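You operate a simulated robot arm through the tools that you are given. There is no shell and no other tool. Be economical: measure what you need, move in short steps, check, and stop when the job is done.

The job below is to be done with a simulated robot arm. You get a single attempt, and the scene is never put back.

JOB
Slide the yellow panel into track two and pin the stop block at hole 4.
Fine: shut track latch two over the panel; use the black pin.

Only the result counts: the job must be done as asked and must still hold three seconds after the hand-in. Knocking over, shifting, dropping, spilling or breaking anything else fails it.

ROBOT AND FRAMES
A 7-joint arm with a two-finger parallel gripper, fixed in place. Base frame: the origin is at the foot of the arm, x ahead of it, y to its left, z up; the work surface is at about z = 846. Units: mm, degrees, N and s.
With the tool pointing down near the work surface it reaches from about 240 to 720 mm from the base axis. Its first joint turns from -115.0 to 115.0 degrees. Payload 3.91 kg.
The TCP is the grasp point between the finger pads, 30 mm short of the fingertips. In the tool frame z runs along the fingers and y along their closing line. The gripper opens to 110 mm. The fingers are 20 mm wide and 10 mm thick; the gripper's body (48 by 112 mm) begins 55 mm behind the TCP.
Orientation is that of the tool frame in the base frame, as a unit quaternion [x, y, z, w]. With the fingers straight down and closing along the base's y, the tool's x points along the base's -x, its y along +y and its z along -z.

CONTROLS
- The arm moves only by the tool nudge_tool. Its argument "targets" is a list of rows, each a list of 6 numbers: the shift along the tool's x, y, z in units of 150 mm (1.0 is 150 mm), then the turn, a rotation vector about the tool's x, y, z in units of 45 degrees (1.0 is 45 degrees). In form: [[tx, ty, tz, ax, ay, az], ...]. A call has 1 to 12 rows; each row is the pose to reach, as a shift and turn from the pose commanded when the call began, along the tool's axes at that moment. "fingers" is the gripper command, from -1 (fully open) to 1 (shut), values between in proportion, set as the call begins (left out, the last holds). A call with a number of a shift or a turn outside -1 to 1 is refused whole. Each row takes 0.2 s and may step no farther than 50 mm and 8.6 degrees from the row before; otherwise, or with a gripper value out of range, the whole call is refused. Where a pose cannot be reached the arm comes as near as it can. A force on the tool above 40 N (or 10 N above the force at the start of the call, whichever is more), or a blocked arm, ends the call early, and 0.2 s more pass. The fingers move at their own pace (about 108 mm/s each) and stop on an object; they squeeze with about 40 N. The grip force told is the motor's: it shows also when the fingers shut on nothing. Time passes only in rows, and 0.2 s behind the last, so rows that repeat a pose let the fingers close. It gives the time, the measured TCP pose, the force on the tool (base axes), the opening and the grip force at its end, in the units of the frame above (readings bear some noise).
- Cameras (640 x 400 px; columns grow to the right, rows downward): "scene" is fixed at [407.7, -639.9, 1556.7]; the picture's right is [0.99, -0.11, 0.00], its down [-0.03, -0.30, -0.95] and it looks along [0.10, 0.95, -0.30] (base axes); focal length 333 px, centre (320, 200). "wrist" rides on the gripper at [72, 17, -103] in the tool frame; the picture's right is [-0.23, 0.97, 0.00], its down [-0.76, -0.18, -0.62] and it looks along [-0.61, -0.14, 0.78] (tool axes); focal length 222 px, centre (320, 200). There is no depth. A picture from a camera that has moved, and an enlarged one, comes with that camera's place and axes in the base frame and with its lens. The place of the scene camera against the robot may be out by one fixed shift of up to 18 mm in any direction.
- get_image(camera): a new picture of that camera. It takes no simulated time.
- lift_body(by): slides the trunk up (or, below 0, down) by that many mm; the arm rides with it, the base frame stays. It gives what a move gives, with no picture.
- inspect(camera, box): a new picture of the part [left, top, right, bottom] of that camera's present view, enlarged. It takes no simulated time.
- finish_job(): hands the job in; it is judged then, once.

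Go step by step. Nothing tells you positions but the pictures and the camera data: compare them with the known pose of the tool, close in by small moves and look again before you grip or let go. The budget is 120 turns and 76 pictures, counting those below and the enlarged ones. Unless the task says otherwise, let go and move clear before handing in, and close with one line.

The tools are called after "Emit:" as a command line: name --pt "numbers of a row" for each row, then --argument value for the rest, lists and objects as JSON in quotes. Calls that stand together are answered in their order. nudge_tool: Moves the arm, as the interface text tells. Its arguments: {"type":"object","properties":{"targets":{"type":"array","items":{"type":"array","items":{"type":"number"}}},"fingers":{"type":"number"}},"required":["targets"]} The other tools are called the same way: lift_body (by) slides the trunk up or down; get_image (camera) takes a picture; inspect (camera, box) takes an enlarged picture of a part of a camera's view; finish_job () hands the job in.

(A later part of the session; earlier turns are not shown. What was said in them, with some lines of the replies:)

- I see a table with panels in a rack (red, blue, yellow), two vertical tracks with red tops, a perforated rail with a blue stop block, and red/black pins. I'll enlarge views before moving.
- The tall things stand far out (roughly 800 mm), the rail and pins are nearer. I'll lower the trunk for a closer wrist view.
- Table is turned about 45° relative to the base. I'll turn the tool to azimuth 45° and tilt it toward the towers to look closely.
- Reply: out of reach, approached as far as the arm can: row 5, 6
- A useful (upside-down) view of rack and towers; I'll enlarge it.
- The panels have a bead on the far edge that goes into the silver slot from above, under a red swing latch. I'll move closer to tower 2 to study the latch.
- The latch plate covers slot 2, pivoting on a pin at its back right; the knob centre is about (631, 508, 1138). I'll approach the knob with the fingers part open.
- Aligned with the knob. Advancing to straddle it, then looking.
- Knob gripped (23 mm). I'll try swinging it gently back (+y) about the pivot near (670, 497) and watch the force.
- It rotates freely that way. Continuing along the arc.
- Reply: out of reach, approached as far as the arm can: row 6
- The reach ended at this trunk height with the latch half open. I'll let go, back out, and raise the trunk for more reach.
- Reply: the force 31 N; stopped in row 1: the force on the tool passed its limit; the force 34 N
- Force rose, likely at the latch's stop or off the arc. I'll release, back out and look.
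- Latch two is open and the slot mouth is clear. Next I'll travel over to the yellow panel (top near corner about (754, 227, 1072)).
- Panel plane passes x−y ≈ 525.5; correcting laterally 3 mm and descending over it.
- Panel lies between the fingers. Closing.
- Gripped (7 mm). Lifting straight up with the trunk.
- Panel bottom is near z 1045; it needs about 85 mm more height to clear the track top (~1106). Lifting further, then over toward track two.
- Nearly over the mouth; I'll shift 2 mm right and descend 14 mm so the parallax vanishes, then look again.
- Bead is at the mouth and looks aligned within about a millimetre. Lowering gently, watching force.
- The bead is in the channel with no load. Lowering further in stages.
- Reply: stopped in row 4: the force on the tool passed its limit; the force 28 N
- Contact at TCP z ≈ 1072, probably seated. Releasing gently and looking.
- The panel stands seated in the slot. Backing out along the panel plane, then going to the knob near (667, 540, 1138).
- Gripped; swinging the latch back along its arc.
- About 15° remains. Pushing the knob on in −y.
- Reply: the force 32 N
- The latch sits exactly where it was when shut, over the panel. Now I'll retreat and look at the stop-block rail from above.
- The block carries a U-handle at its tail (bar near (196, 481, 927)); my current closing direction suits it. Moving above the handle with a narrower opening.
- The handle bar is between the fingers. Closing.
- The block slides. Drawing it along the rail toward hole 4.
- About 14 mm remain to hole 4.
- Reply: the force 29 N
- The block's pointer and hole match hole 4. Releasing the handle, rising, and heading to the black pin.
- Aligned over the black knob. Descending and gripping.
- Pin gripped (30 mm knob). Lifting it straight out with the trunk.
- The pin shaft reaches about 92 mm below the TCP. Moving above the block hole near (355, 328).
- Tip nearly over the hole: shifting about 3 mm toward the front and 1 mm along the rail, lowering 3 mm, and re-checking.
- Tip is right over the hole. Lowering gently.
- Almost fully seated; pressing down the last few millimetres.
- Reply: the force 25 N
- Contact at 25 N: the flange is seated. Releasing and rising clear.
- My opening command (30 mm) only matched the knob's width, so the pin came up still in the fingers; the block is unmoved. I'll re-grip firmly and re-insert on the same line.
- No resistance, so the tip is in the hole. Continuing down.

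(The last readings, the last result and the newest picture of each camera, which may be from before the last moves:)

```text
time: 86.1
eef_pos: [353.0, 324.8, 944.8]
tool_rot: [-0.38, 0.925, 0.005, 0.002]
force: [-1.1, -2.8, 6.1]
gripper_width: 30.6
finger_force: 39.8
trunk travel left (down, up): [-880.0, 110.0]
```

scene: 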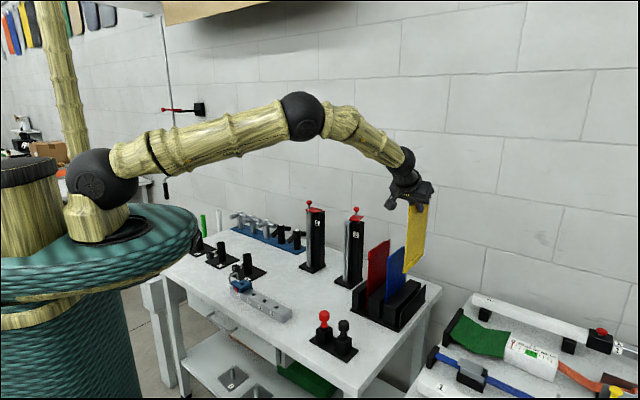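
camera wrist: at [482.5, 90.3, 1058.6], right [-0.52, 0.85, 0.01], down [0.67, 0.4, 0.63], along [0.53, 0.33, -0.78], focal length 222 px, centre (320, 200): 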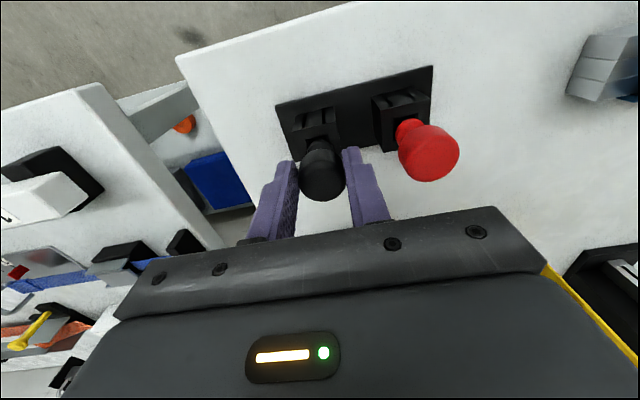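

Emit:
nudge_tool --pt "0 0 0.01 0 0 0" --pt "0 0 0.02 0 0 0" --pt "0 0 0.03 0 0 0"

```text
time: 86.9
eef_pos: [353.6, 325.2, 942.4]
tool_rot: [-0.381, 0.925, 0.006, 0.004]
force: [2.0, -2.6, 41.3]
gripper_width: 30.3
finger_force: 39.8
trunk travel left (down, up): [-880.0, 110.0]
```

Seated firmly. Now opening properly (46 mm) before any rise.

Emit:
nudge_tool --pt "0 0 0 0 0 0" --pt "0 0 0 0 0 0" --pt "0 0 0 0 0 0" --fingers 0.16

```text
time: 87.7
eef_pos: [353.0, 325.4, 939.8]
tool_rot: [-0.381, 0.925, 0.004, 0.0]
force: [-0.3, 0.7, 0.4]
gripper_width: 46.2
finger_force: 0.1
trunk travel left (down, up): [-880.0, 110.0]
```

Emit:
nudge_tool --pt "0 0 -0.1 0 0 0" --pt "0 0 -0.3 0 0 0" --pt "0 0 -0.6 0 0 0" --pt "0 0 -0.95 0 0 0"

Emit:
inspect --camera "scene" --box '[230, 200, 400, 320]'

```text
refused: row 4 steps farther than a row can; nothing moved
```

```text
3.33 times, centred on (315, 260) of scene
camera zoom: at [407.7, -639.9, 1556.7], right [0.99, -0.11, 0.0], down [-0.03, -0.3, -0.95], along [0.1, 0.95, -0.3], focal length 1110 px, centre (337, 0)
```

zoom: 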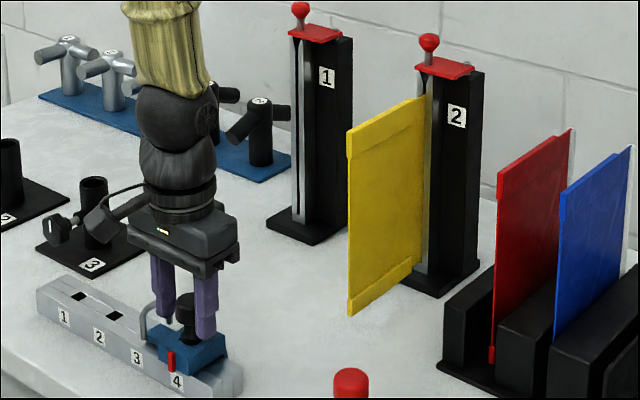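

The pin stands in the block and the fingers are open; that rise was refused for step size, so I'll repeat it with smaller steps and use the last picture.

Emit:
nudge_tool --pt "0 0 -0.1 0 0 0" --pt "0 0 -0.3 0 0 0" --pt "0 0 -0.6 0 0 0" --pt "0 0 -0.9 0 0 0"

Emit:
inspect --camera "scene" --box '[230, 200, 400, 320]'

```text
time: 88.7
eef_pos: [350.3, 324.0, 1075.2]
tool_rot: [-0.381, 0.924, 0.006, 0.0]
force: [-0.4, -0.5, -0.3]
gripper_width: 46.0
finger_force: 0.0
trunk travel left (down, up): [-880.0, 110.0]
```

```text
3.33 times, centred on (315, 260) of scene
camera zoom: at [407.7, -639.9, 1556.7], right [0.99, -0.11, 0.0], down [-0.03, -0.3, -0.95], along [0.1, 0.95, -0.3], focal length 1110 px, centre (337, 0)
```

zoom: 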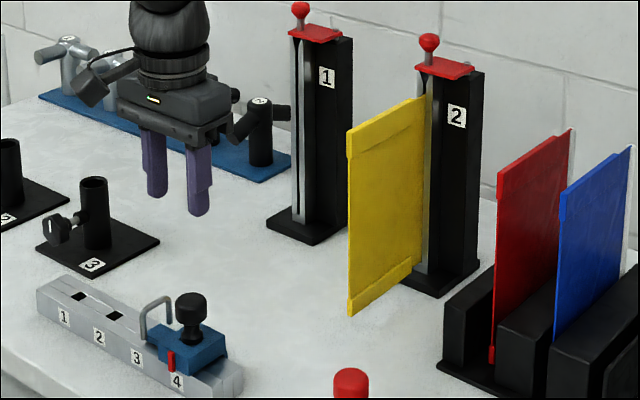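

The black pin is seated in the block at hole 4, the yellow panel is in track two with its latch shut, and the hand is clear. Handing in.

Emit:
finish_job

```text
The job is handed in.
```

I've handed the job in: the yellow panel is in track two with latch two shut over it, and the stop block is pinned at hole 4 with the black pin. The last picture shows everything in place and the hand clear. On the first release I opened the fingers too little and lifted the pin back out, so I put it in a second time.
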